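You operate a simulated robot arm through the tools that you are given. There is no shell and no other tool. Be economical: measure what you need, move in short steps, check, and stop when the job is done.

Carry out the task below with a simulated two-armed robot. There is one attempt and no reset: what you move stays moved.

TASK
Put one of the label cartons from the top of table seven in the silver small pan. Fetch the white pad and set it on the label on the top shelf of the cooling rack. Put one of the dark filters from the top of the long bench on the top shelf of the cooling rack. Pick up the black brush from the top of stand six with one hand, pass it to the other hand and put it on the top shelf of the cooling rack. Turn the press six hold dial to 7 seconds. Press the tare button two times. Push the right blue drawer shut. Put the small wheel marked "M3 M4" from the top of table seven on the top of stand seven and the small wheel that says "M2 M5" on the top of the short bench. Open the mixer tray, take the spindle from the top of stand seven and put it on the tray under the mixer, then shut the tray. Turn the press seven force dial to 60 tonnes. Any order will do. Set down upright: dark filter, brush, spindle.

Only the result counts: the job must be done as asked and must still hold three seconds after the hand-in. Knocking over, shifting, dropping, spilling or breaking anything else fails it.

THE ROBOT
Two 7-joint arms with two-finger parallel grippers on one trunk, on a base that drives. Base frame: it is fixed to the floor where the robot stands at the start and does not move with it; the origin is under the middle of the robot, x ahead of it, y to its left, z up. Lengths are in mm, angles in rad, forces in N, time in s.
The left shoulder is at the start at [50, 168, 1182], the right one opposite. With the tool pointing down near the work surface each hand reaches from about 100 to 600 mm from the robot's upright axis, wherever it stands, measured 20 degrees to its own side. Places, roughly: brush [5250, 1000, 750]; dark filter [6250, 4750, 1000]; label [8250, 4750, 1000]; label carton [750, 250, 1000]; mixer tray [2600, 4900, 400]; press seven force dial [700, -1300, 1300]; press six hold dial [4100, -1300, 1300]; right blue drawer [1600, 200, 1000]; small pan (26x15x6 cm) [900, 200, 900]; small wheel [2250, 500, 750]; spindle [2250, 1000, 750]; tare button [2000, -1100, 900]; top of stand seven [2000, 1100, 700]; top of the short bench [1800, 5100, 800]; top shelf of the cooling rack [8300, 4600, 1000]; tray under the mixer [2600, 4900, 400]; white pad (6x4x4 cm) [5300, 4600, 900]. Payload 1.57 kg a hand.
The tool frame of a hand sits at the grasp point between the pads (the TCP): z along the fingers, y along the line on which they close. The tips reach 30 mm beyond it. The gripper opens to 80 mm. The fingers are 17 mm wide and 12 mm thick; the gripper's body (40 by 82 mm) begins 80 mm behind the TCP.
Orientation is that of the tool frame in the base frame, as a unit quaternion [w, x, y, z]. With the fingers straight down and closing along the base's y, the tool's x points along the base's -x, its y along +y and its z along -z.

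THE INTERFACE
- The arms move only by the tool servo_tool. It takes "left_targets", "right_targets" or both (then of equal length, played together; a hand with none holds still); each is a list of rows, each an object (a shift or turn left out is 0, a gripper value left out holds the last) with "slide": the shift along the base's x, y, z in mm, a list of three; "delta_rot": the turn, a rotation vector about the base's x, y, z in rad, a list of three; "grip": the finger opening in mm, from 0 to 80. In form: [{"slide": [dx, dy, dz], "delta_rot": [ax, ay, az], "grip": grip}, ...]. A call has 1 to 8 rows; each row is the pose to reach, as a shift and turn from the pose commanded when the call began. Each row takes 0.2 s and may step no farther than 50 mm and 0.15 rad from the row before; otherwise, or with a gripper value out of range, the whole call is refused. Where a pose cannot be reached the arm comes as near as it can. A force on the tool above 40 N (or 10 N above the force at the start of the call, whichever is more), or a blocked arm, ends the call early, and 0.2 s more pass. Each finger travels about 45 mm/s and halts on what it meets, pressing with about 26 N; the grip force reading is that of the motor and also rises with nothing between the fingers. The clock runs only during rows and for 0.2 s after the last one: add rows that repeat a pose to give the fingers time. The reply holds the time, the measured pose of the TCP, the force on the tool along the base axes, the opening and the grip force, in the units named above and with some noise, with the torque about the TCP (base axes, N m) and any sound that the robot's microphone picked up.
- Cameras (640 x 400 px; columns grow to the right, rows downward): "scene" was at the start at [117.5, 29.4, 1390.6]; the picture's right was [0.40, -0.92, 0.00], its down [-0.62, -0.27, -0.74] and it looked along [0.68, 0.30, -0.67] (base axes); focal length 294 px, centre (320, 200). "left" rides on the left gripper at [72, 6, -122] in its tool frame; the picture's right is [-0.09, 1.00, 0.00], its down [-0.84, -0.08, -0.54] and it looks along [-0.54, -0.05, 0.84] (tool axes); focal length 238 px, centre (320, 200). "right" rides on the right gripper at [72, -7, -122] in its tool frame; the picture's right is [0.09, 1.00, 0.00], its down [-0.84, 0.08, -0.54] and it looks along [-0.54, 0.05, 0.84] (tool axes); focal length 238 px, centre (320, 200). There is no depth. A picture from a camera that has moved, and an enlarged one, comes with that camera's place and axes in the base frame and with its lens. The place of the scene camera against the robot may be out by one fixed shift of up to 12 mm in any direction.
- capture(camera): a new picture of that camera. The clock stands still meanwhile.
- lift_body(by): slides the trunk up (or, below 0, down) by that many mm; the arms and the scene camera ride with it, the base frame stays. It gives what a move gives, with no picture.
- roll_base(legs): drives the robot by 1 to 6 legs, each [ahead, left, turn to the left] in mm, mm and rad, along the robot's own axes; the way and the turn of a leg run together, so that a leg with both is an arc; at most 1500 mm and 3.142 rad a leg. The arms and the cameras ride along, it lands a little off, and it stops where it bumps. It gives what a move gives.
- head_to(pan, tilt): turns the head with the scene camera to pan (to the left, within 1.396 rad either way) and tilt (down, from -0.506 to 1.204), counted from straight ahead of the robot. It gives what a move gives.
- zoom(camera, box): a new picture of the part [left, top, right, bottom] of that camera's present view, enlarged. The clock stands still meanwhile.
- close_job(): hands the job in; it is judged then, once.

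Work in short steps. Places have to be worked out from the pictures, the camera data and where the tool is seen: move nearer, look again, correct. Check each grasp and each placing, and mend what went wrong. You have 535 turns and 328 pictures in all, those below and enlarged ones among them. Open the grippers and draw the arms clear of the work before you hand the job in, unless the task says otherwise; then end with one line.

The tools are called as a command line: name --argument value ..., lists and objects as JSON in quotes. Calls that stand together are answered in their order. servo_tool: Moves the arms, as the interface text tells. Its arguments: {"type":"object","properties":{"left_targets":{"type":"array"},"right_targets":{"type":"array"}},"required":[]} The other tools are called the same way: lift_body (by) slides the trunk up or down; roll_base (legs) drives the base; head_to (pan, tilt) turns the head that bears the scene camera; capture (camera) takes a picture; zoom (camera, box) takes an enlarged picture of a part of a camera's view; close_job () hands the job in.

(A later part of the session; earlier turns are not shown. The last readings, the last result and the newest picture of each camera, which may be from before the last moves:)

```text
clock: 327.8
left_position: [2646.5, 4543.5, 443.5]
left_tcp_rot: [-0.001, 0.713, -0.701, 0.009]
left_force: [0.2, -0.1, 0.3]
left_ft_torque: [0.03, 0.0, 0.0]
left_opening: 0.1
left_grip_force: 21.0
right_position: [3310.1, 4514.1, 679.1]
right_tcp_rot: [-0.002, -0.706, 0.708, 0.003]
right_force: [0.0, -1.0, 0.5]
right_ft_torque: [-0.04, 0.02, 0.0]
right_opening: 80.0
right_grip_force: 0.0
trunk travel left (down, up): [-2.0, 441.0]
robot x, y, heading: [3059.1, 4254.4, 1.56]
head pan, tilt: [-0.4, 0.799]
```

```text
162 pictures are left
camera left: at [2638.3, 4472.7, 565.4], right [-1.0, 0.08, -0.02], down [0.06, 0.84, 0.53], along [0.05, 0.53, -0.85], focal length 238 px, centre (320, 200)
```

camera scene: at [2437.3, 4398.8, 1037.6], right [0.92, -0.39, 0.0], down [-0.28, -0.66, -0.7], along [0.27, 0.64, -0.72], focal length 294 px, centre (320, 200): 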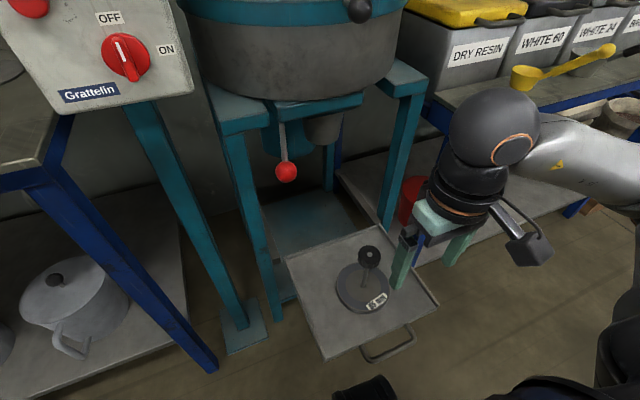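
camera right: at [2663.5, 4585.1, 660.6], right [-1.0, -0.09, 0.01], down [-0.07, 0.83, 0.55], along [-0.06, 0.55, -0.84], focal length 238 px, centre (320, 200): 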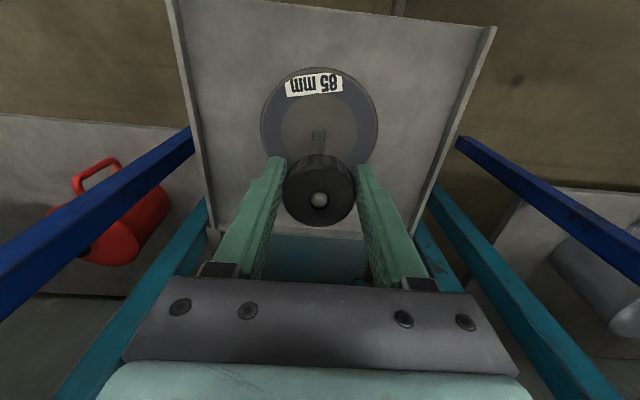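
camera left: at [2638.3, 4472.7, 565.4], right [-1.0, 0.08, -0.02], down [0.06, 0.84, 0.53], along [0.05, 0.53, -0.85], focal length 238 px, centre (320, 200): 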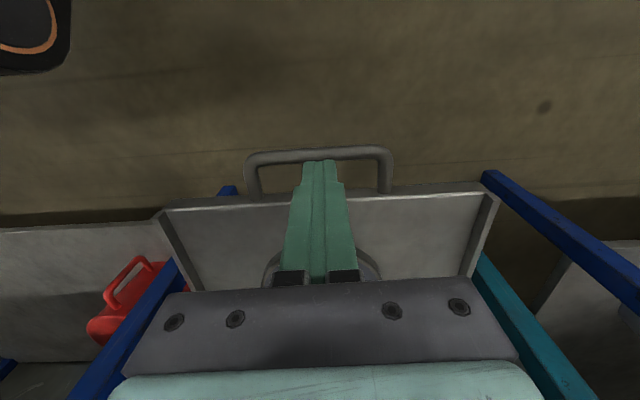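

Loop centre is ≈12 mm further; shift and descend.

servo_tool --left_targets '[{"slide": [0, 12, 0]}, {"slide": [0, 12, -15]}, {"slide": [0, 12, -30]}, {"slide": [0, 12, -45]}, {"slide": [0, 12, -52]}]'

capture --camera "left"

```text
clock: 329.0
left_position: [2646.1, 4556.3, 390.1]
left_tcp_rot: [-0.002, 0.712, -0.702, 0.01]
left_force: [0.8, -0.7, 0.4]
left_ft_torque: [-0.01, -0.01, -0.03]
left_opening: 0.0
left_grip_force: 20.5
right_position: [3308.9, 4513.3, 679.6]
right_tcp_rot: [-0.001, -0.706, 0.708, 0.003]
right_force: [0.0, 0.3, -0.2]
right_ft_torque: [0.03, 0.0, 0.04]
right_opening: 79.8
right_grip_force: 0.0
trunk travel left (down, up): [-2.0, 441.0]
robot x, y, heading: [3059.3, 4257.0, 1.566]
head pan, tilt: [-0.4, 0.799]
```

```text
161 pictures are left
camera left: at [2638.8, 4484.8, 512.9], right [-1.0, 0.08, -0.02], down [0.06, 0.84, 0.53], along [0.06, 0.53, -0.85], focal length 238 px, centre (320, 200)
```

left: 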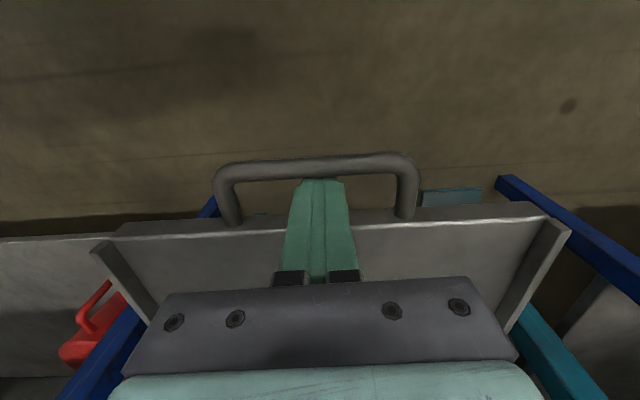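

In the loop again. Push the tray in by rolling ahead 150 mm.

roll_base --legs '[[80, 0, 0], [70, 0, 0]]'

capture --camera "left"

```text
clock: 330.6
left_position: [2646.9, 4705.8, 390.3]
left_tcp_rot: [-0.002, 0.713, -0.701, 0.009]
left_force: [0.0, 0.2, -0.2]
left_ft_torque: [-0.03, 0.03, 0.01]
left_opening: 0.1
left_grip_force: 20.8
right_position: [3310.5, 4663.2, 679.0]
right_tcp_rot: [-0.002, -0.706, 0.708, 0.003]
right_force: [0.4, 0.3, 1.0]
right_ft_torque: [-0.02, 0.0, 0.0]
right_opening: 80.0
right_grip_force: 0.1
trunk travel left (down, up): [-2.0, 441.0]
robot x, y, heading: [3058.9, 4406.1, 1.564]
head pan, tilt: [-0.4, 0.799]
```

```text
160 pictures are left
camera left: at [2639.8, 4633.9, 513.2], right [-1.0, 0.08, -0.02], down [0.06, 0.84, 0.53], along [0.06, 0.53, -0.85], focal length 238 px, centre (320, 200)
```

left: 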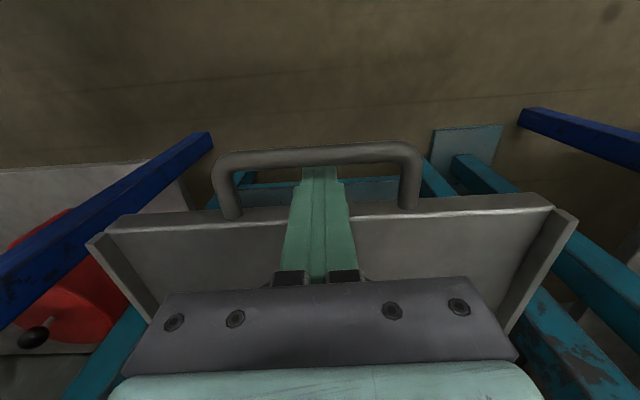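

The tray follows. Before pushing on, I pull the right hand back from the resin table.

servo_tool --right_targets '[{"slide": [0, -40, 20]}, {"slide": [0, -80, 40]}, {"slide": [0, -110, 60]}]'

servo_tool --left_targets '[{"slide": [0, 15, 0]}, {"slide": [0, 30, 0]}, {"slide": [0, 40, 0]}]'

```text
clock: 331.4
left_position: [2647.1, 4705.9, 390.5]
left_tcp_rot: [-0.002, 0.713, -0.701, 0.01]
left_force: [0.5, 0.0, -1.0]
left_ft_torque: [-0.02, 0.02, 0.01]
left_opening: 0.0
left_grip_force: 20.9
right_position: [3319.6, 4596.9, 784.7]
right_tcp_rot: [-0.003, -0.706, 0.708, 0.002]
right_force: [-0.3, 0.9, -0.1]
right_ft_torque: [-0.02, 0.04, -0.04]
right_opening: 79.7
right_grip_force: 0.0
right hand out of reach, approached as far as the arm can: row 1, 2, 3
trunk travel left (down, up): [-2.0, 441.0]
robot x, y, heading: [3058.0, 4402.3, 1.562]
head pan, tilt: [-0.4, 0.799]
```

```text
clock: 332.2
left_position: [2648.3, 4745.1, 392.7]
left_tcp_rot: [-0.002, 0.713, -0.701, 0.008]
left_force: [-0.3, -1.1, 0.3]
left_ft_torque: [-0.03, -0.02, 0.01]
left_opening: 0.3
left_grip_force: 20.9
right_position: [3318.5, 4596.8, 785.0]
right_tcp_rot: [-0.003, -0.706, 0.708, 0.002]
right_force: [-0.1, 0.4, 0.6]
right_ft_torque: [-0.02, 0.0, 0.02]
right_opening: 79.8
right_grip_force: 0.0
trunk travel left (down, up): [-2.0, 441.0]
robot x, y, heading: [3056.3, 4405.0, 1.566]
head pan, tilt: [-0.4, 0.799]
```

Continue pushing in small steps until the stop is felt.

servo_tool --left_targets '[{"slide": [0, 5, 0]}, {"slide": [0, 10, 0]}, {"slide": [0, 15, 0]}, {"slide": [0, 20, 0]}, {"slide": [0, 25, 0]}, {"slide": [0, 30, 0]}]'

capture --camera "left"

```text
clock: 333.4
left_position: [2647.2, 4759.0, 388.1]
left_tcp_rot: [0.006, 0.712, -0.702, 0.018]
left_force: [0.6, -2.7, -1.1]
left_ft_torque: [0.02, 0.0, -0.06]
left_opening: 0.0
left_grip_force: 21.4
right_position: [3318.9, 4597.1, 783.8]
right_tcp_rot: [-0.002, -0.707, 0.707, 0.002]
right_force: [0.0, 0.5, -0.3]
right_ft_torque: [-0.01, -0.01, -0.02]
right_opening: 79.8
right_grip_force: 0.1
trunk travel left (down, up): [-2.0, 441.0]
robot x, y, heading: [3055.4, 4405.5, 1.569]
head pan, tilt: [-0.4, 0.799]
stopped in row 5 (left hand): the force on the tool passed its limit at 46 N (the readings are from after the stop); the commanded pose is now the measured one
```

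```text
159 pictures are left
camera left: at [2639.5, 4691.0, 512.3], right [-1.0, 0.08, -0.02], down [0.06, 0.86, 0.51], along [0.06, 0.51, -0.86], focal length 238 px, centre (320, 200)
```

left: 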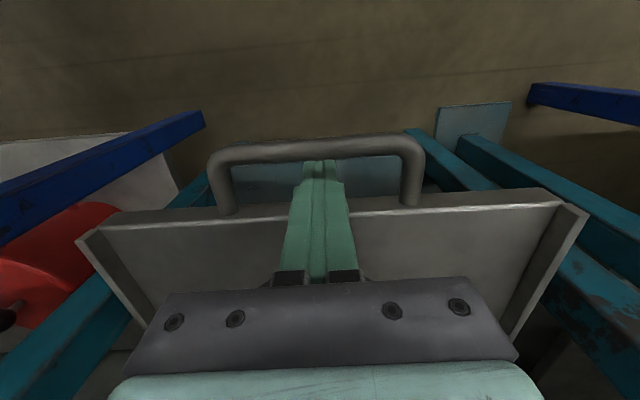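

The tray met its stop (46 N) at its original shut position. Lift the left hand out and check.

servo_tool --left_targets '[{"slide": [0, -6, 0]}, {"slide": [0, -6, 35]}, {"slide": [0, -6, 80]}, {"slide": [0, -20, 125]}, {"slide": [0, -60, 150]}, {"slide": [0, -100, 170]}, {"slide": [0, -140, 190]}]'

roll_base --legs '[[-250, 0, 0], [0, 300, 0]]'

head_to --pan 0.1 --tilt 0.6

capture --camera "scene"

```text
clock: 335.0
left_position: [2647.8, 4619.5, 579.6]
left_tcp_rot: [0.005, 0.712, -0.702, 0.017]
left_force: [0.3, 0.1, -0.7]
left_ft_torque: [0.04, 0.02, -0.01]
left_opening: 0.0
left_grip_force: 21.2
right_position: [3318.0, 4597.2, 783.7]
right_tcp_rot: [-0.002, -0.706, 0.708, 0.002]
right_force: [-0.1, -0.5, 0.4]
right_ft_torque: [-0.03, -0.03, 0.02]
right_opening: 79.8
right_grip_force: 0.0
trunk travel left (down, up): [-2.0, 441.0]
robot x, y, heading: [3060.0, 4404.6, 1.563]
head pan, tilt: [-0.4, 0.799]
```

```text
clock: 339.6
left_position: [2342.4, 4367.2, 579.9]
left_tcp_rot: [0.005, 0.714, -0.7, 0.017]
left_force: [1.1, -0.7, 0.5]
left_ft_torque: [0.0, 0.0, 0.02]
left_opening: 0.0
left_grip_force: 21.3
right_position: [3015.0, 4347.1, 783.6]
right_tcp_rot: [0.002, 0.709, -0.706, -0.003]
right_force: [-0.4, 0.1, 0.1]
right_ft_torque: [0.05, -0.02, -0.01]
right_opening: 80.0
right_grip_force: 0.1
trunk travel left (down, up): [-2.0, 441.0]
robot x, y, heading: [2754.8, 4152.4, 1.572]
head pan, tilt: [-0.4, 0.799]
```

```text
clock: 340.5
left_position: [2343.4, 4368.3, 578.9]
left_tcp_rot: [0.005, 0.714, -0.7, 0.017]
left_force: [0.5, -0.1, 0.9]
left_ft_torque: [-0.01, 0.02, -0.01]
left_opening: 0.3
left_grip_force: 21.5
right_position: [3015.3, 4347.3, 785.1]
right_tcp_rot: [0.002, 0.709, -0.706, -0.002]
right_force: [-0.2, -0.8, 0.0]
right_ft_torque: [0.0, 0.0, 0.01]
right_opening: 80.0
right_grip_force: 0.1
trunk travel left (down, up): [-2.0, 441.0]
robot x, y, heading: [2755.1, 4151.9, 1.575]
head pan, tilt: [0.099, 0.6]
```

```text
158 pictures are left
camera scene: at [2747.2, 4277.4, 1054.5], right [1.0, 0.1, 0.0], down [0.06, -0.56, -0.82], along [-0.08, 0.82, -0.57], focal length 294 px, centre (320, 200)
```

scene: 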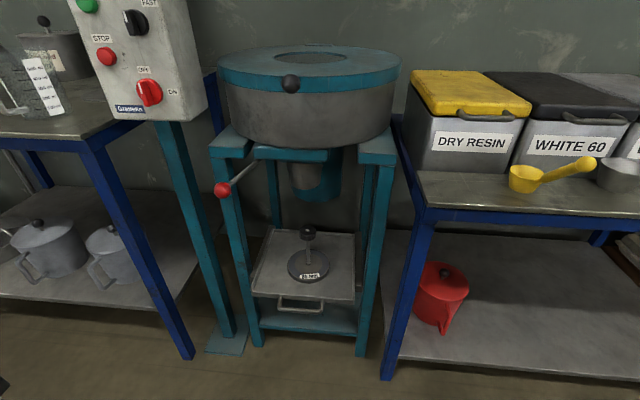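

Tray is shut with the spindle upright on it. Next: brush on stand six. I raise the trunk, back off, and turn to +x to look along the way.

lift_body --by 250

servo_tool --left_targets '[{"slide": [40, 10, 20], "grip": 40}, {"slide": [80, 20, 40]}, {"slide": [120, 30, 60]}, {"slide": [160, 40, 80]}, {"slide": [190, 50, 100]}]'

roll_base --legs '[[-550, 0, 0], [0, 0, -1.5708]]'

head_to --pan 0.0 --tilt 0.2

capture --camera "scene"

```text
clock: 343.1
left_position: [2343.8, 4366.8, 829.4]
left_tcp_rot: [0.005, 0.714, -0.7, 0.017]
left_force: [0.8, 0.4, -0.4]
left_ft_torque: [0.02, -0.03, -0.02]
left_opening: 0.3
left_grip_force: 20.9
right_position: [3015.3, 4348.3, 1033.3]
right_tcp_rot: [0.003, 0.708, -0.706, -0.002]
right_force: [-0.2, -0.4, 0.2]
right_ft_torque: [-0.02, 0.0, 0.0]
right_opening: 80.1
right_grip_force: 0.0
trunk travel left (down, up): [-252.0, 191.0]
robot x, y, heading: [2757.5, 4152.2, 1.567]
head pan, tilt: [0.099, 0.6]
```

```text
clock: 344.3
left_position: [2533.3, 4417.0, 928.4]
left_tcp_rot: [0.007, 0.713, -0.7, 0.018]
left_force: [0.4, -0.6, -0.2]
left_ft_torque: [0.0, 0.03, 0.03]
left_opening: 39.8
left_grip_force: 0.1
left hand out of reach, approached as far as the arm can: row 3
right_position: [3015.8, 4348.5, 1033.2]
right_tcp_rot: [0.003, 0.708, -0.706, -0.004]
right_force: [0.3, -0.2, -0.6]
right_ft_torque: [0.01, 0.03, 0.01]
right_opening: 80.0
right_grip_force: 0.1
trunk travel left (down, up): [-252.0, 191.0]
robot x, y, heading: [2754.4, 4154.2, 1.564]
head pan, tilt: [0.099, 0.6]
```

```text
clock: 351.4
left_position: [3020.0, 3817.4, 929.5]
left_tcp_rot: [-0.016, -0.006, 1.0, -0.008]
left_force: [0.0, -0.3, 1.2]
left_ft_torque: [-0.01, -0.01, 0.01]
left_opening: 39.8
left_grip_force: 0.1
right_position: [2947.3, 3335.3, 1035.1]
right_tcp_rot: [-0.001, 0.002, 1.0, 0.003]
right_force: [-0.3, 0.1, -0.6]
right_ft_torque: [-0.01, 0.02, 0.0]
right_opening: 80.0
right_grip_force: 0.0
trunk travel left (down, up): [-252.0, 191.0]
robot x, y, heading: [2752.3, 3598.2, -0.009]
head pan, tilt: [0.099, 0.6]
```

```text
clock: 352.2
left_position: [3020.5, 3816.0, 928.8]
left_tcp_rot: [-0.015, -0.006, 1.0, -0.008]
left_force: [0.1, 0.4, -0.2]
left_ft_torque: [-0.01, 0.01, 0.04]
left_opening: 39.9
left_grip_force: 0.1
right_position: [2947.5, 3334.8, 1033.8]
right_tcp_rot: [0.0, 0.001, 1.0, 0.004]
right_force: [-0.5, -0.2, -0.6]
right_ft_torque: [-0.01, -0.02, -0.01]
right_opening: 79.9
right_grip_force: 0.1
trunk travel left (down, up): [-252.0, 191.0]
robot x, y, heading: [2752.5, 3596.6, -0.006]
head pan, tilt: [0.0, 0.201]
```

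```text
157 pictures are left
camera scene: at [2888.9, 3592.3, 1341.2], right [-0.01, -1.0, 0.0], down [-0.2, 0.0, -0.98], along [0.98, -0.01, -0.2], focal length 294 px, centre (320, 200)
```

scene: 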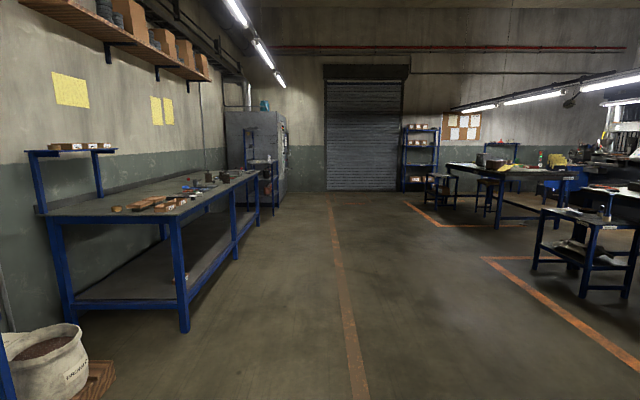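

The aisle is clear. I drive toward stand six.

roll_base --legs '[[1500, 0, 0], [800, 0, 0], [0, -1400, 0], [0, 0, -1.0]]'

head_to --pan 0.0 --tilt 0.45

capture --camera "scene"

```text
clock: 378.1
left_position: [5399.6, 2109.4, 930.3]
left_tcp_rot: [-0.018, 0.461, 0.887, 0.001]
left_force: [0.2, -0.8, 0.1]
left_ft_torque: [-0.03, 0.0, 0.02]
left_opening: 39.8
left_grip_force: 0.0
right_position: [4961.0, 1898.8, 1033.7]
right_tcp_rot: [0.002, 0.469, 0.883, 0.003]
right_force: [0.5, 0.5, -0.1]
right_ft_torque: [-0.01, -0.02, -0.04]
right_opening: 80.0
right_grip_force: 0.0
trunk travel left (down, up): [-252.0, 191.0]
robot x, y, heading: [5065.6, 2208.3, -0.975]
head pan, tilt: [0.0, 0.201]
```

```text
clock: 378.8
left_position: [5400.7, 2111.8, 929.5]
left_tcp_rot: [-0.019, 0.46, 0.888, 0.001]
left_force: [-0.7, -0.4, -0.2]
left_ft_torque: [0.02, -0.04, 0.02]
left_opening: 40.1
left_grip_force: 0.1
right_position: [4962.2, 1898.3, 1035.1]
right_tcp_rot: [0.001, 0.469, 0.883, 0.004]
right_force: [0.3, 0.5, 0.9]
right_ft_torque: [0.01, 0.01, -0.01]
right_opening: 79.9
right_grip_force: 0.1
trunk travel left (down, up): [-252.0, 191.0]
robot x, y, heading: [5065.3, 2206.5, -0.981]
head pan, tilt: [0.0, 0.45]
```

```text
156 pictures are left
camera scene: at [5143.4, 2093.0, 1318.1], right [-0.83, -0.56, 0.0], down [-0.24, 0.36, -0.9], along [0.5, -0.75, -0.43], focal length 294 px, centre (320, 200)
```

scene: 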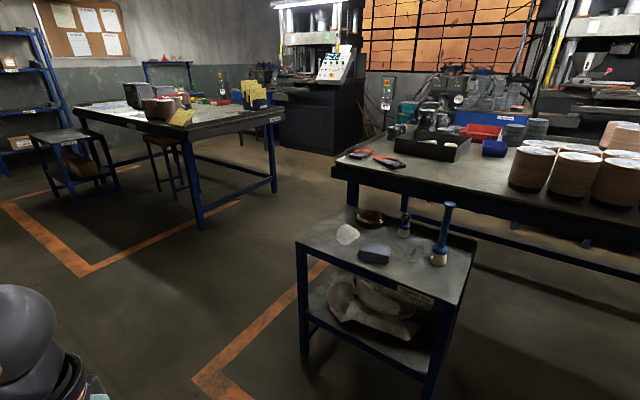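

zoom --camera "scene" --box '[290, 190, 490, 320]'

```text
3.08 times, centred on (390, 255) of scene
camera zoom: at [5143.4, 2093.0, 1318.1], right [-0.83, -0.56, 0.0], down [-0.24, 0.36, -0.9], along [0.5, -0.75, -0.43], focal length 905 px, centre (105, 31)
```

zoom: 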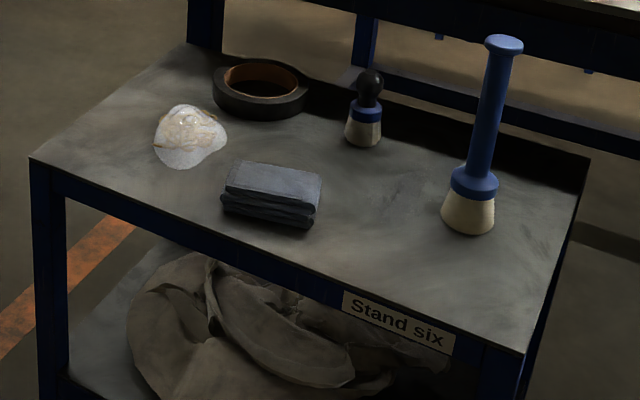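

The black-knobbed brush stands near [5424,1052]; the tall blue one near [5265,1163] stays. I turn to face -y and come up to the stand.

roll_base --legs '[[0, 0, -0.59], [0, 230, 0], [560, 0, 0]]'

head_to --pan 0.1 --tilt 0.75

capture --camera "scene"

capture --camera "left"

```text
clock: 385.9
left_position: [5516.0, 1380.2, 929.1]
left_tcp_rot: [-0.017, 0.702, 0.712, 0.006]
left_force: [0.7, -0.1, -0.4]
left_ft_torque: [-0.01, 0.0, 0.01]
left_opening: 39.9
left_grip_force: 0.1
right_position: [5034.1, 1452.6, 1035.3]
right_tcp_rot: [0.002, 0.708, 0.706, 0.002]
right_force: [-0.1, -0.5, -1.1]
right_ft_torque: [-0.01, -0.01, -0.04]
right_opening: 79.9
right_grip_force: 0.1
trunk travel left (down, up): [-252.0, 191.0]
robot x, y, heading: [5295.1, 1646.0, -1.578]
head pan, tilt: [0.0, 0.45]
```

```text
clock: 386.7
left_position: [5515.8, 1380.2, 929.1]
left_tcp_rot: [-0.017, 0.703, 0.711, 0.005]
left_force: [-0.3, 0.2, -0.2]
left_ft_torque: [-0.03, 0.02, -0.02]
left_opening: 40.2
left_grip_force: 0.0
right_position: [5035.9, 1453.7, 1034.3]
right_tcp_rot: [0.003, 0.708, 0.706, 0.003]
right_force: [-0.2, -0.2, 0.9]
right_ft_torque: [-0.01, -0.04, -0.03]
right_opening: 80.3
right_grip_force: 0.1
trunk travel left (down, up): [-252.0, 191.0]
robot x, y, heading: [5295.9, 1647.5, -1.574]
head pan, tilt: [0.099, 0.75]
```

```text
154 pictures are left
camera scene: at [5305.4, 1519.8, 1291.7], right [-1.0, -0.09, 0.0], down [-0.06, 0.68, -0.73], along [0.07, -0.73, -0.68], focal length 294 px, centre (320, 200)
```

scene: 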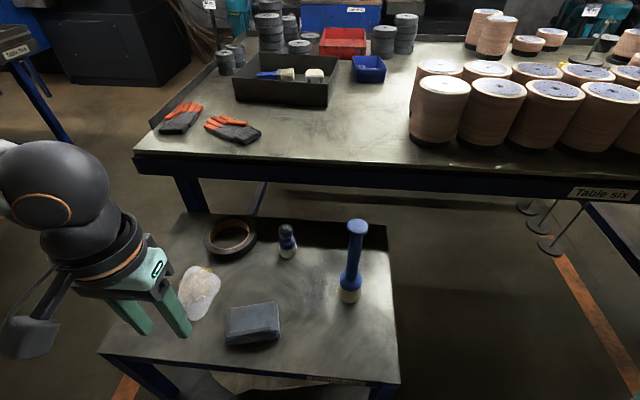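

```text
153 pictures are left
camera left: at [5523.8, 1447.8, 1052.8], right [1.0, -0.08, -0.02], down [-0.06, -0.85, 0.52], along [-0.06, -0.51, -0.86], focal length 238 px, centre (320, 200)
```

left: 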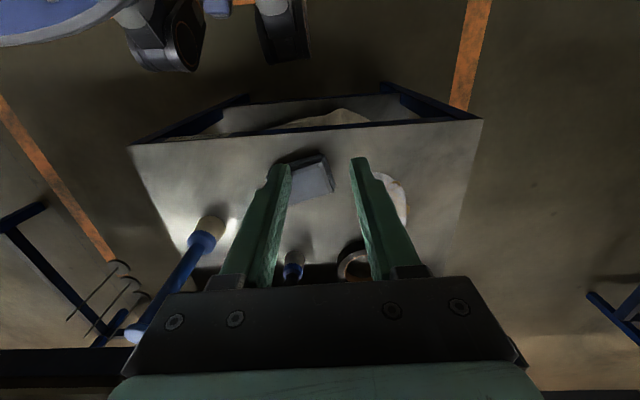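

Black brush ≈[5430,1070]. I go nearer to y≈1580, raise the left hand a bit, lower the trunk.

servo_tool --left_targets '[{"slide": [-20, 0, 40], "grip": 60}, {"slide": [-40, 0, 80]}]'

roll_base --legs '[[65, 0, 0]]'

lift_body --by -130

servo_tool --left_targets '[{"slide": [-15, -40, -5], "delta_rot": [-0.1, 0, 0]}, {"slide": [-30, -80, -10], "delta_rot": [-0.2, 0, 0]}, {"slide": [-40, -120, -15], "delta_rot": [-0.3, 0, 0]}, {"slide": [-45, -160, -20], "delta_rot": [-0.35, 0, 0]}, {"slide": [-45, -195, -20], "delta_rot": [-0.35, 0, 0]}]'

capture --camera "left"

capture --camera "scene"

```text
clock: 387.3
left_position: [5475.2, 1380.4, 1009.6]
left_tcp_rot: [-0.016, 0.702, 0.711, 0.007]
left_force: [-0.5, -0.3, -1.0]
left_ft_torque: [-0.04, -0.02, -0.02]
left_opening: 60.0
left_grip_force: 0.1
right_position: [5034.9, 1453.0, 1035.1]
right_tcp_rot: [0.003, 0.708, 0.706, 0.002]
right_force: [-0.7, -0.3, 0.4]
right_ft_torque: [0.03, -0.02, 0.02]
right_opening: 79.9
right_grip_force: 0.1
trunk travel left (down, up): [-252.0, 191.0]
robot x, y, heading: [5297.1, 1645.2, -1.577]
head pan, tilt: [0.099, 0.75]
```

```text
clock: 388.3
left_position: [5476.4, 1351.7, 1009.1]
left_tcp_rot: [-0.017, 0.702, 0.712, 0.007]
left_force: [-0.4, 0.2, 0.5]
left_ft_torque: [0.01, 0.03, -0.02]
left_opening: 60.0
left_grip_force: 0.0
right_position: [5034.8, 1425.7, 1034.1]
right_tcp_rot: [0.003, 0.707, 0.707, 0.003]
right_force: [-0.1, 0.4, -1.2]
right_ft_torque: [0.03, 0.02, 0.0]
right_opening: 79.7
right_grip_force: 0.1
trunk travel left (down, up): [-252.0, 191.0]
robot x, y, heading: [5295.7, 1619.7, -1.579]
head pan, tilt: [0.099, 0.75]
stopped in leg 1: the robot was blocked; the commanded pose is now the measured one
```

```text
clock: 389.9
left_position: [5475.7, 1352.8, 878.6]
left_tcp_rot: [-0.017, 0.702, 0.712, 0.007]
left_force: [0.3, -0.6, 0.5]
left_ft_torque: [-0.02, -0.02, -0.01]
left_opening: 59.6
left_grip_force: 0.0
right_position: [5035.4, 1424.7, 904.7]
right_tcp_rot: [0.002, 0.708, 0.707, 0.003]
right_force: [0.6, 0.2, 0.0]
right_ft_torque: [-0.01, -0.01, -0.02]
right_opening: 80.1
right_grip_force: 0.1
trunk travel left (down, up): [-122.0, 321.0]
robot x, y, heading: [5294.1, 1616.8, -1.577]
head pan, tilt: [0.099, 0.75]
```

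```text
clock: 391.1
left_position: [5432.1, 1156.2, 857.5]
left_tcp_rot: [0.106, 0.693, 0.703, -0.118]
left_force: [0.5, -0.9, 0.4]
left_ft_torque: [-0.01, 0.0, -0.01]
left_opening: 60.0
left_grip_force: 0.1
right_position: [5035.1, 1424.8, 903.5]
right_tcp_rot: [0.002, 0.708, 0.706, 0.002]
right_force: [-0.9, 1.2, -0.2]
right_ft_torque: [-0.02, 0.0, 0.01]
right_opening: 80.0
right_grip_force: 0.1
trunk travel left (down, up): [-122.0, 321.0]
robot x, y, heading: [5298.1, 1619.5, -1.576]
head pan, tilt: [0.099, 0.75]
```

```text
152 pictures are left
camera left: at [5437.8, 1262.2, 951.5], right [1.0, -0.08, 0.01], down [-0.06, -0.63, 0.78], along [-0.06, -0.78, -0.63], focal length 238 px, centre (320, 200)
```

left: 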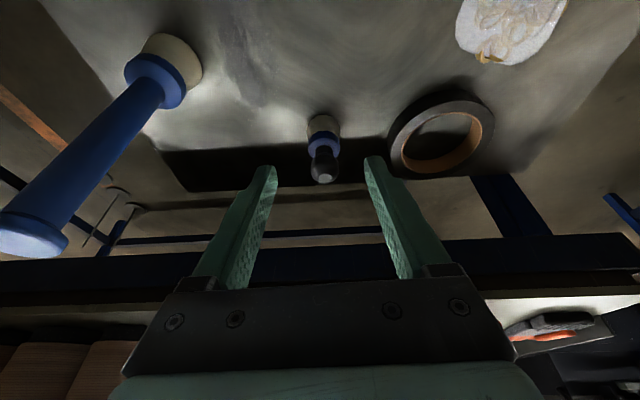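

```text
151 pictures are left
camera scene: at [5305.3, 1492.0, 1161.6], right [-1.0, -0.09, 0.0], down [-0.06, 0.68, -0.73], along [0.07, -0.73, -0.68], focal length 294 px, centre (320, 200)
```

scene: 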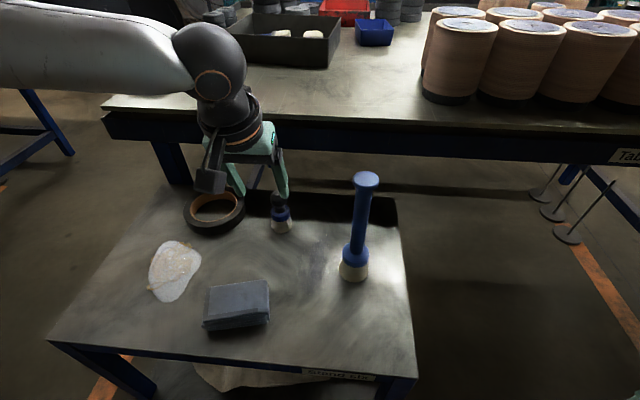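

The base bumped the stand's foot at y≈1620 and stopped; nothing on it moved. Knob ≈[5429,1076,745]. I try reaching it with more tilt.

servo_tool --left_targets '[{"slide": [-1, -15, -5], "delta_rot": [-0.1, 0, 0]}, {"slide": [-2, -32, -15], "delta_rot": [-0.2, 0, 0]}, {"slide": [-3, -45, -30], "delta_rot": [-0.2, 0, 0]}]'

capture --camera "left"

```text
clock: 391.9
left_position: [5427.5, 1112.3, 828.1]
left_tcp_rot: [0.174, 0.68, 0.688, -0.188]
left_force: [-0.1, -0.8, -0.1]
left_ft_torque: [0.0, -0.03, -0.04]
left_opening: 59.9
left_grip_force: 0.0
right_position: [5035.2, 1425.6, 904.4]
right_tcp_rot: [0.002, 0.708, 0.706, 0.002]
right_force: [0.7, -0.1, 0.6]
right_ft_torque: [-0.01, 0.01, -0.03]
right_opening: 80.0
right_grip_force: 0.0
trunk travel left (down, up): [-122.0, 321.0]
robot x, y, heading: [5298.8, 1617.5, -1.571]
head pan, tilt: [0.099, 0.75]
```

```text
150 pictures are left
camera left: at [5434.9, 1234.6, 898.2], right [1.0, -0.07, 0.03], down [-0.06, -0.46, 0.89], along [-0.05, -0.89, -0.46], focal length 238 px, centre (320, 200)
```

left: 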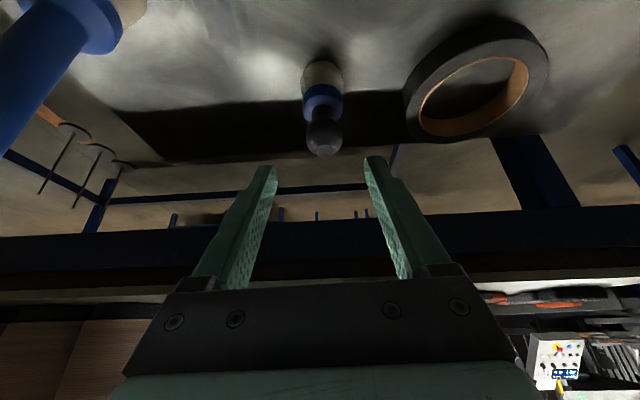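

Reach is fine. Advance along the tool axis onto the knob.

servo_tool --left_targets '[{"slide": [1, -10, -22]}, {"slide": [2, -20, -44]}, {"slide": [2, -31, -66]}]'

capture --camera "left"

```text
clock: 392.7
left_position: [5439.3, 1087.7, 767.4]
left_tcp_rot: [0.174, 0.68, 0.687, -0.187]
left_force: [0.9, -0.7, 0.1]
left_ft_torque: [0.02, 0.01, 0.01]
left_opening: 59.9
left_grip_force: 0.0
left hand out of reach, approached as far as the arm can: row 3
right_position: [5034.6, 1425.7, 905.0]
right_tcp_rot: [0.003, 0.708, 0.706, 0.003]
right_force: [0.5, -0.3, 0.3]
right_ft_torque: [0.0, 0.01, -0.01]
right_opening: 80.0
right_grip_force: 0.1
trunk travel left (down, up): [-122.0, 321.0]
robot x, y, heading: [5294.4, 1619.2, -1.575]
head pan, tilt: [0.099, 0.75]
```

```text
149 pictures are left
camera left: at [5446.7, 1210.4, 837.3], right [1.0, -0.08, 0.02], down [-0.06, -0.46, 0.89], along [-0.06, -0.88, -0.46], focal length 238 px, centre (320, 200)
```

left: 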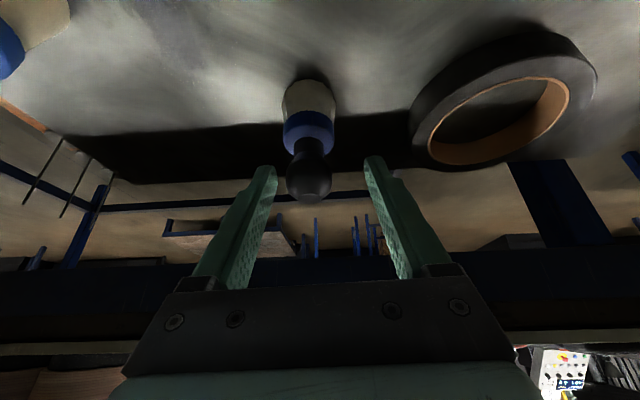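

At the reach limit with an 8 mm lateral offset. I lower the trunk 12 mm (hand goes along) and correct up and sideways.

servo_tool --left_targets '[{"slide": [0, 4, 14]}]'

lift_body --by -40

servo_tool --left_targets '[{"slide": [-5, -2, 10]}, {"slide": [-9, -4, 23]}, {"slide": [-9, -5, 23]}]'

capture --camera "left"

```text
clock: 393.1
left_position: [5440.3, 1092.1, 780.9]
left_tcp_rot: [0.174, 0.68, 0.687, -0.187]
left_force: [0.6, -0.8, 0.7]
left_ft_torque: [-0.02, 0.0, -0.01]
left_opening: 60.0
left_grip_force: 0.0
right_position: [5035.4, 1424.3, 905.3]
right_tcp_rot: [0.003, 0.708, 0.706, 0.003]
right_force: [-0.6, 0.1, 0.1]
right_ft_torque: [0.02, -0.01, 0.01]
right_opening: 79.9
right_grip_force: 0.0
trunk travel left (down, up): [-122.0, 321.0]
robot x, y, heading: [5299.9, 1618.7, -1.574]
head pan, tilt: [0.099, 0.75]
```

```text
clock: 393.9
left_position: [5440.5, 1092.4, 741.0]
left_tcp_rot: [0.174, 0.68, 0.688, -0.188]
left_force: [-0.6, -0.1, -0.7]
left_ft_torque: [-0.02, -0.02, 0.03]
left_opening: 59.9
left_grip_force: 0.1
right_position: [5034.5, 1426.2, 863.7]
right_tcp_rot: [0.002, 0.708, 0.706, 0.002]
right_force: [-0.3, -0.2, 0.8]
right_ft_torque: [-0.02, 0.0, 0.01]
right_opening: 80.1
right_grip_force: 0.0
trunk travel left (down, up): [-82.0, 361.0]
robot x, y, heading: [5295.3, 1618.5, -1.575]
head pan, tilt: [0.099, 0.75]
```

```text
clock: 394.7
left_position: [5429.5, 1086.6, 765.7]
left_tcp_rot: [0.173, 0.68, 0.687, -0.188]
left_force: [0.4, 1.0, 0.4]
left_ft_torque: [-0.02, 0.02, 0.02]
left_opening: 59.6
left_grip_force: 0.1
right_position: [5034.1, 1425.7, 863.9]
right_tcp_rot: [0.002, 0.707, 0.707, 0.003]
right_force: [0.5, 0.9, 0.4]
right_ft_torque: [0.02, -0.02, -0.01]
right_opening: 79.9
right_grip_force: 0.1
trunk travel left (down, up): [-82.0, 361.0]
robot x, y, heading: [5298.8, 1618.3, -1.578]
head pan, tilt: [0.099, 0.75]
```

```text
148 pictures are left
camera left: at [5437.8, 1209.3, 834.5], right [1.0, -0.07, 0.02], down [-0.06, -0.46, 0.89], along [-0.06, -0.88, -0.46], focal length 238 px, centre (320, 200)
```

left: 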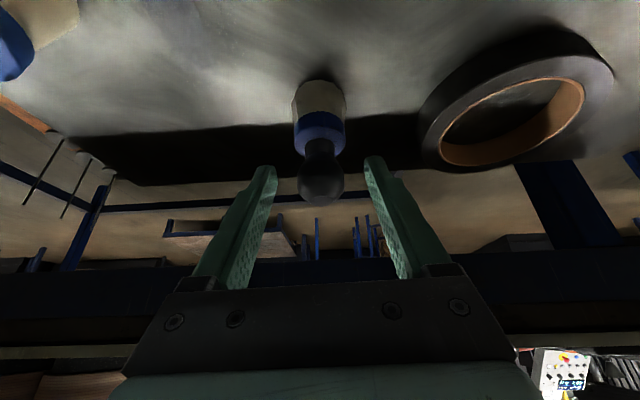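

Centred. Close on the knob.

servo_tool --left_targets '[{"grip": 45}, {"grip": 30}, {"grip": 18}, {"grip": 15}, {"grip": 15}, {"grip": 15}]'

servo_tool --left_targets '[{"slide": [0, 0, 10]}, {"slide": [0, 5, 45]}, {"slide": [0, 15, 90]}, {"slide": [0, 30, 130]}]'

capture --camera "left"

capture --camera "scene"

```text
clock: 396.1
left_position: [5428.8, 1087.8, 764.2]
left_tcp_rot: [0.174, 0.68, 0.688, -0.187]
left_force: [0.6, 1.3, -1.1]
left_ft_torque: [0.03, -0.02, 0.02]
left_opening: 32.0
left_grip_force: 26.3
right_position: [5034.4, 1426.0, 864.5]
right_tcp_rot: [0.003, 0.708, 0.706, 0.002]
right_force: [-0.3, 0.6, -0.5]
right_ft_torque: [0.01, 0.02, 0.0]
right_opening: 80.0
right_grip_force: 0.0
trunk travel left (down, up): [-82.0, 361.0]
robot x, y, heading: [5297.5, 1617.8, -1.574]
head pan, tilt: [0.099, 0.75]
```

```text
clock: 397.1
left_position: [5430.3, 1116.6, 895.4]
left_tcp_rot: [0.174, 0.68, 0.687, -0.187]
left_force: [0.0, 0.3, -1.1]
left_ft_torque: [-0.02, 0.0, -0.02]
left_opening: 31.9
left_grip_force: 26.0
right_position: [5035.4, 1425.5, 864.8]
right_tcp_rot: [0.002, 0.708, 0.706, 0.002]
right_force: [0.3, -0.8, 0.3]
right_ft_torque: [-0.02, -0.01, -0.04]
right_opening: 80.3
right_grip_force: 0.1
trunk travel left (down, up): [-82.0, 361.0]
robot x, y, heading: [5295.8, 1613.3, -1.576]
head pan, tilt: [0.099, 0.75]
```

```text
147 pictures are left
camera left: at [5438.1, 1239.2, 964.9], right [1.0, -0.08, 0.03], down [-0.06, -0.46, 0.89], along [-0.06, -0.88, -0.46], focal length 238 px, centre (320, 200)
```

left: 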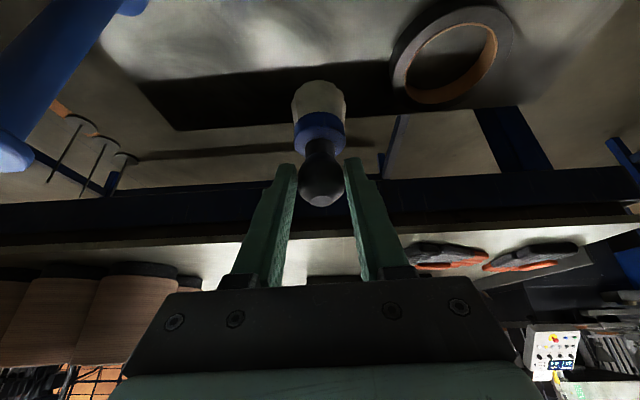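

```text
146 pictures are left
camera scene: at [5305.2, 1492.1, 1121.6], right [-1.0, -0.09, 0.0], down [-0.06, 0.68, -0.73], along [0.07, -0.73, -0.68], focal length 294 px, centre (320, 200)
```

scene: 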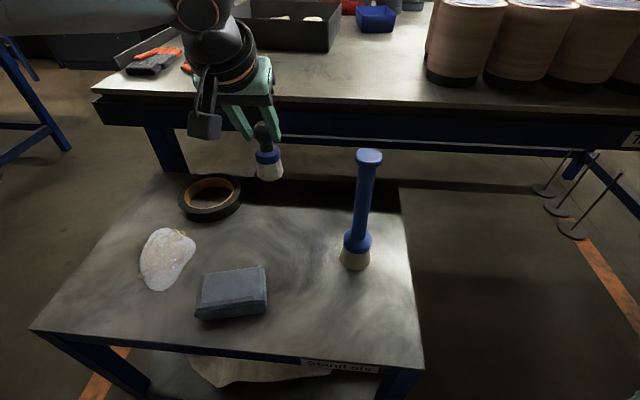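

Brush held in the left hand. I back off to have room for the hand-over.

roll_base --legs '[[-350, 0, 0]]'

lift_body --by 100

servo_tool --left_targets '[{"slide": [-40, 30, 0]}, {"slide": [-80, 60, 0]}, {"slide": [-110, 90, 0]}, {"slide": [-120, 120, 0]}]' --right_targets '[{"slide": [0, -20, 0], "delta_rot": [0, 0, -0.14]}, {"slide": [0, -40, 0], "delta_rot": [0, 0, -0.28]}, {"slide": [0, -60, 0], "delta_rot": [0, 0, -0.42]}, {"slide": [0, -80, 0], "delta_rot": [0, 0, -0.56]}]'

servo_tool --right_targets '[{"slide": [0, 0, 0], "delta_rot": [0, 0, -0.14]}, {"slide": [0, 0, 0], "delta_rot": [0, 0, -0.28]}, {"slide": [0, 0, 0], "delta_rot": [0, 0, -0.42]}, {"slide": [0, 0, 0], "delta_rot": [0, 0, -0.56]}, {"slide": [0, 0, 0], "delta_rot": [0, 0, -0.7]}, {"slide": [0, 0, 0], "delta_rot": [0, 0, -0.84]}, {"slide": [0, 0, 0], "delta_rot": [0, 0, -0.98]}, {"slide": [0, 0, 0], "delta_rot": [0, 0, -1.01]}]'

```text
clock: 399.4
left_position: [5431.2, 1463.6, 895.0]
left_tcp_rot: [0.173, 0.681, 0.686, -0.188]
left_force: [1.0, 0.2, -0.4]
left_ft_torque: [0.06, -0.02, 0.0]
left_opening: 31.7
left_grip_force: 26.3
right_position: [5037.0, 1772.9, 864.4]
right_tcp_rot: [0.003, 0.709, 0.705, 0.002]
right_force: [1.0, 0.3, 0.0]
right_ft_torque: [0.02, 0.01, 0.01]
right_opening: 79.7
right_grip_force: 0.0
trunk travel left (down, up): [-82.0, 361.0]
robot x, y, heading: [5296.7, 1966.4, -1.583]
head pan, tilt: [0.099, 0.75]
```

```text
clock: 400.7
left_position: [5431.7, 1463.1, 994.8]
left_tcp_rot: [0.173, 0.681, 0.686, -0.189]
left_force: [0.1, 0.8, -1.3]
left_ft_torque: [0.06, 0.04, -0.02]
left_opening: 31.5
left_grip_force: 26.2
right_position: [5036.4, 1772.5, 963.7]
right_tcp_rot: [0.002, 0.709, 0.705, 0.002]
right_force: [-0.2, 1.2, -0.2]
right_ft_torque: [0.0, 0.0, 0.0]
right_opening: 80.2
right_grip_force: 0.1
trunk travel left (down, up): [-182.0, 261.0]
robot x, y, heading: [5298.1, 1969.3, -1.58]
head pan, tilt: [0.099, 0.75]
```

```text
clock: 401.7
left_position: [5388.1, 1577.0, 1009.5]
left_tcp_rot: [0.174, 0.682, 0.685, -0.188]
left_force: [-0.7, -0.1, -0.4]
left_ft_torque: [-0.01, 0.0, 0.06]
left_opening: 31.6
left_grip_force: 26.4
left hand out of reach, approached as far as the arm can: row 1, 2, 3, 4
right_position: [5036.4, 1693.5, 964.6]
right_tcp_rot: [0.004, 0.877, 0.481, 0.002]
right_force: [-0.3, -0.2, 0.5]
right_ft_torque: [0.0, -0.01, 0.01]
right_opening: 80.2
right_grip_force: 0.0
trunk travel left (down, up): [-182.0, 261.0]
robot x, y, heading: [5295.5, 1962.4, -1.581]
head pan, tilt: [0.099, 0.75]
```

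```text
clock: 403.5
left_position: [5390.0, 1575.3, 1008.2]
left_tcp_rot: [0.174, 0.681, 0.686, -0.187]
left_force: [0.5, 0.3, 0.7]
left_ft_torque: [0.02, 0.0, -0.02]
left_opening: 31.4
left_grip_force: 26.6
right_position: [5037.1, 1692.7, 964.1]
right_tcp_rot: [0.004, 1.0, -0.002, 0.0]
right_force: [1.0, 0.5, -0.6]
right_ft_torque: [0.02, 0.0, 0.02]
right_opening: 79.8
right_grip_force: 0.1
trunk travel left (down, up): [-182.0, 261.0]
robot x, y, heading: [5298.9, 1963.8, -1.576]
head pan, tilt: [0.099, 0.75]
```

I tilt the right gripper to point sideways (closing horizontally) and bring it beside the brush.

servo_tool --right_targets '[{"slide": [10, -16, 0], "delta_rot": [0, -0.14, 0]}, {"slide": [20, -32, 0], "delta_rot": [0, -0.28, 0]}, {"slide": [30, -48, 0], "delta_rot": [0, -0.42, 0]}, {"slide": [40, -64, 0], "delta_rot": [0, -0.56, 0]}, {"slide": [55, -80, 0], "delta_rot": [0, -0.7, 0]}, {"slide": [70, -96, 0], "delta_rot": [0, -0.84, 0]}, {"slide": [85, -112, 0], "delta_rot": [0, -0.98, 0]}, {"slide": [100, -127, 0], "delta_rot": [0, -1.12, 0], "grip": 70}]'

head_to --pan 0.0 --tilt 0.7

capture --camera "scene"

capture --camera "right"

```text
clock: 405.3
left_position: [5388.4, 1576.0, 1008.5]
left_tcp_rot: [0.174, 0.681, 0.686, -0.188]
left_force: [-0.2, 0.6, -0.8]
left_ft_torque: [0.07, -0.01, 0.04]
left_opening: 31.6
left_grip_force: 26.7
right_position: [5136.4, 1565.0, 966.1]
right_tcp_rot: [0.003, 0.847, -0.004, 0.532]
right_force: [0.1, 0.2, 0.8]
right_ft_torque: [-0.01, 0.0, 0.02]
right_opening: 70.1
right_grip_force: 0.0
trunk travel left (down, up): [-182.0, 261.0]
robot x, y, heading: [5300.8, 1967.8, -1.581]
head pan, tilt: [0.099, 0.75]
```

```text
clock: 405.9
left_position: [5389.3, 1576.3, 1008.6]
left_tcp_rot: [0.174, 0.681, 0.686, -0.187]
left_force: [-0.7, 0.3, -1.1]
left_ft_torque: [0.01, 0.0, 0.03]
left_opening: 31.9
left_grip_force: 25.9
right_position: [5137.0, 1565.7, 965.4]
right_tcp_rot: [0.002, 0.847, -0.003, 0.532]
right_force: [-0.8, -0.5, 0.0]
right_ft_torque: [0.04, -0.01, 0.03]
right_opening: 70.1
right_grip_force: 0.0
trunk travel left (down, up): [-182.0, 261.0]
robot x, y, heading: [5300.6, 1968.1, -1.581]
head pan, tilt: [0.0, 0.7]
```

```text
145 pictures are left
camera scene: at [5299.0, 1836.5, 1225.8], right [-1.0, 0.01, 0.0], down [0.01, 0.64, -0.76], along [-0.01, -0.76, -0.64], focal length 294 px, centre (320, 200)
```

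scene: 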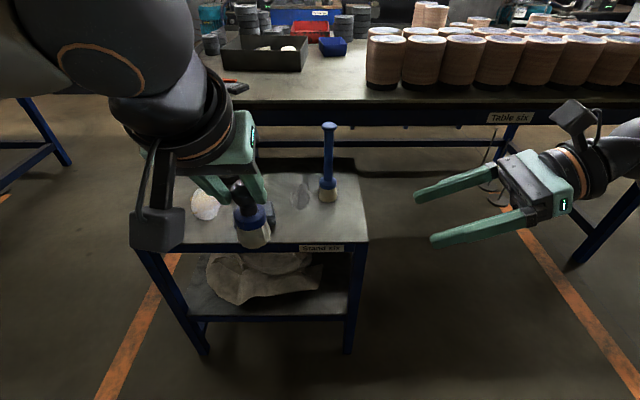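

```text
144 pictures are left
camera right: at [5059.1, 1571.7, 1083.7], right [0.03, -1.0, 0.08], down [-0.85, -0.07, -0.52], along [0.52, -0.05, -0.85], focal length 238 px, centre (320, 200)
```

right: 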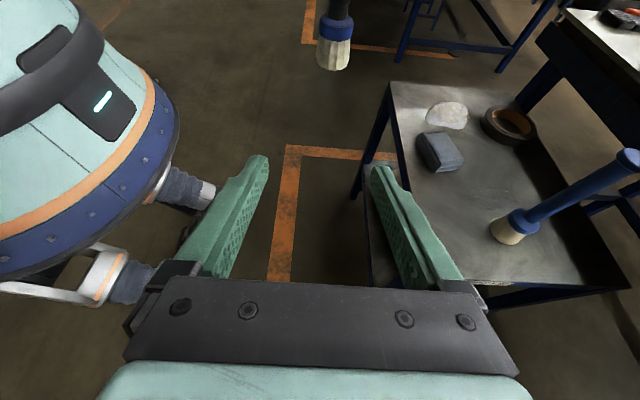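

Brush hangs vertically at ≈[5390,1551], bottom z≈908. I approach with the right hand at ferrule height.

servo_tool --right_targets '[{"slide": [40, -4, -5], "delta_rot": [0, -0.1, 0]}, {"slide": [80, -8, -15], "delta_rot": [0, -0.18, 0]}, {"slide": [125, -12, -22], "delta_rot": [0, -0.18, 0]}, {"slide": [165, -14, -24], "delta_rot": [0, -0.18, 0]}]'

capture --camera "scene"

capture --camera "right"

```text
clock: 406.9
left_position: [5389.9, 1575.6, 1007.7]
left_tcp_rot: [0.174, 0.681, 0.686, -0.188]
left_force: [-0.1, -0.4, -0.4]
left_ft_torque: [0.0, -0.04, -0.04]
left_opening: 31.7
left_grip_force: 26.3
right_position: [5302.8, 1551.4, 939.2]
right_tcp_rot: [0.003, 0.796, -0.005, 0.606]
right_force: [0.8, 0.4, -0.2]
right_ft_torque: [-0.01, -0.01, -0.04]
right_opening: 69.9
right_grip_force: 0.0
trunk travel left (down, up): [-182.0, 261.0]
robot x, y, heading: [5297.0, 1964.6, -1.583]
head pan, tilt: [0.0, 0.7]
```

```text
143 pictures are left
camera scene: at [5299.1, 1836.4, 1225.9], right [-1.0, 0.01, 0.0], down [0.01, 0.64, -0.76], along [-0.01, -0.76, -0.64], focal length 294 px, centre (320, 200)
```

scene: 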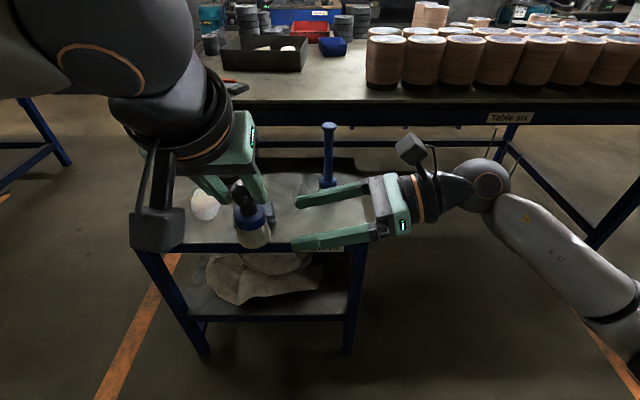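

```text
142 pictures are left
camera right: at [5205.2, 1556.9, 1042.6], right [0.02, -1.0, 0.09], down [-0.75, -0.07, -0.66], along [0.66, -0.06, -0.74], focal length 238 px, centre (320, 200)
```

right: 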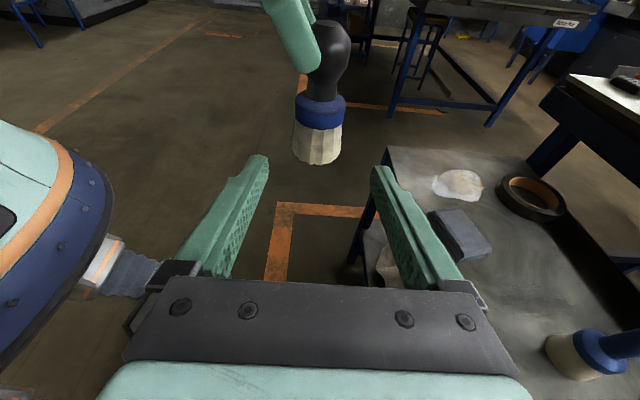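

Aligned. I advance so the brush's ferrule lies between the right fingers.

servo_tool --right_targets '[{"slide": [30, -1, 0]}, {"slide": [60, -1, -1]}, {"slide": [85, -1, -2]}]'

capture --camera "right"

```text
clock: 407.8
left_position: [5389.8, 1576.7, 1008.6]
left_tcp_rot: [0.174, 0.681, 0.686, -0.188]
left_force: [-0.6, -0.5, -0.2]
left_ft_torque: [0.02, -0.01, -0.02]
left_opening: 31.7
left_grip_force: 25.7
right_position: [5387.1, 1552.2, 936.6]
right_tcp_rot: [0.001, 0.796, -0.004, 0.605]
right_force: [-1.3, -0.8, -0.8]
right_ft_torque: [0.01, -0.03, 0.0]
right_opening: 70.0
right_grip_force: 0.0
trunk travel left (down, up): [-182.0, 261.0]
robot x, y, heading: [5300.0, 1962.5, -1.585]
head pan, tilt: [0.0, 0.7]
```

```text
141 pictures are left
camera right: at [5289.9, 1556.3, 1040.1], right [0.02, -1.0, 0.09], down [-0.75, -0.07, -0.66], along [0.66, -0.05, -0.75], focal length 238 px, centre (320, 200)
```

right: 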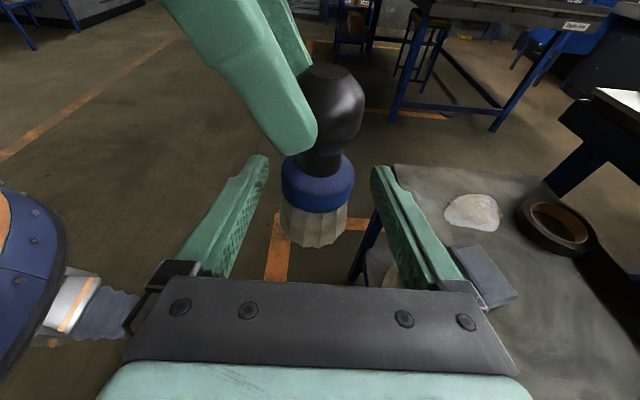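

The ferrule is at the TCP. Close the right gripper.

servo_tool --right_targets '[{"grip": 55}, {"grip": 42}, {"grip": 30}, {"grip": 20}, {"grip": 20}, {"grip": 20}]'

capture --camera "right"

```text
clock: 409.1
left_position: [5390.6, 1575.1, 1008.6]
left_tcp_rot: [0.173, 0.681, 0.686, -0.188]
left_force: [-0.1, -12.3, -0.5]
left_ft_torque: [-0.39, -0.02, -0.03]
left_opening: 31.3
left_grip_force: 26.1
right_position: [5386.3, 1550.5, 937.7]
right_tcp_rot: [0.002, 0.796, -0.003, 0.605]
right_force: [0.0, 11.5, 0.7]
right_ft_torque: [-0.47, 0.0, 0.06]
right_opening: 39.9
right_grip_force: 25.9
trunk travel left (down, up): [-182.0, 261.0]
robot x, y, heading: [5299.1, 1965.5, -1.579]
head pan, tilt: [0.0, 0.7]
```

```text
140 pictures are left
camera right: at [5290.0, 1557.1, 1040.1], right [0.02, -1.0, 0.09], down [-0.75, -0.07, -0.66], along [0.66, -0.05, -0.75], focal length 238 px, centre (320, 200)
```

right: 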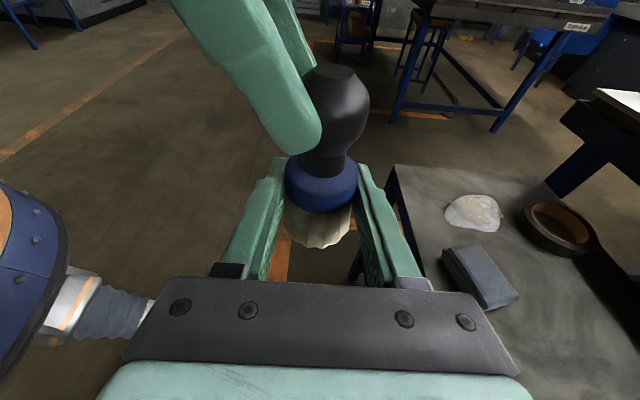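

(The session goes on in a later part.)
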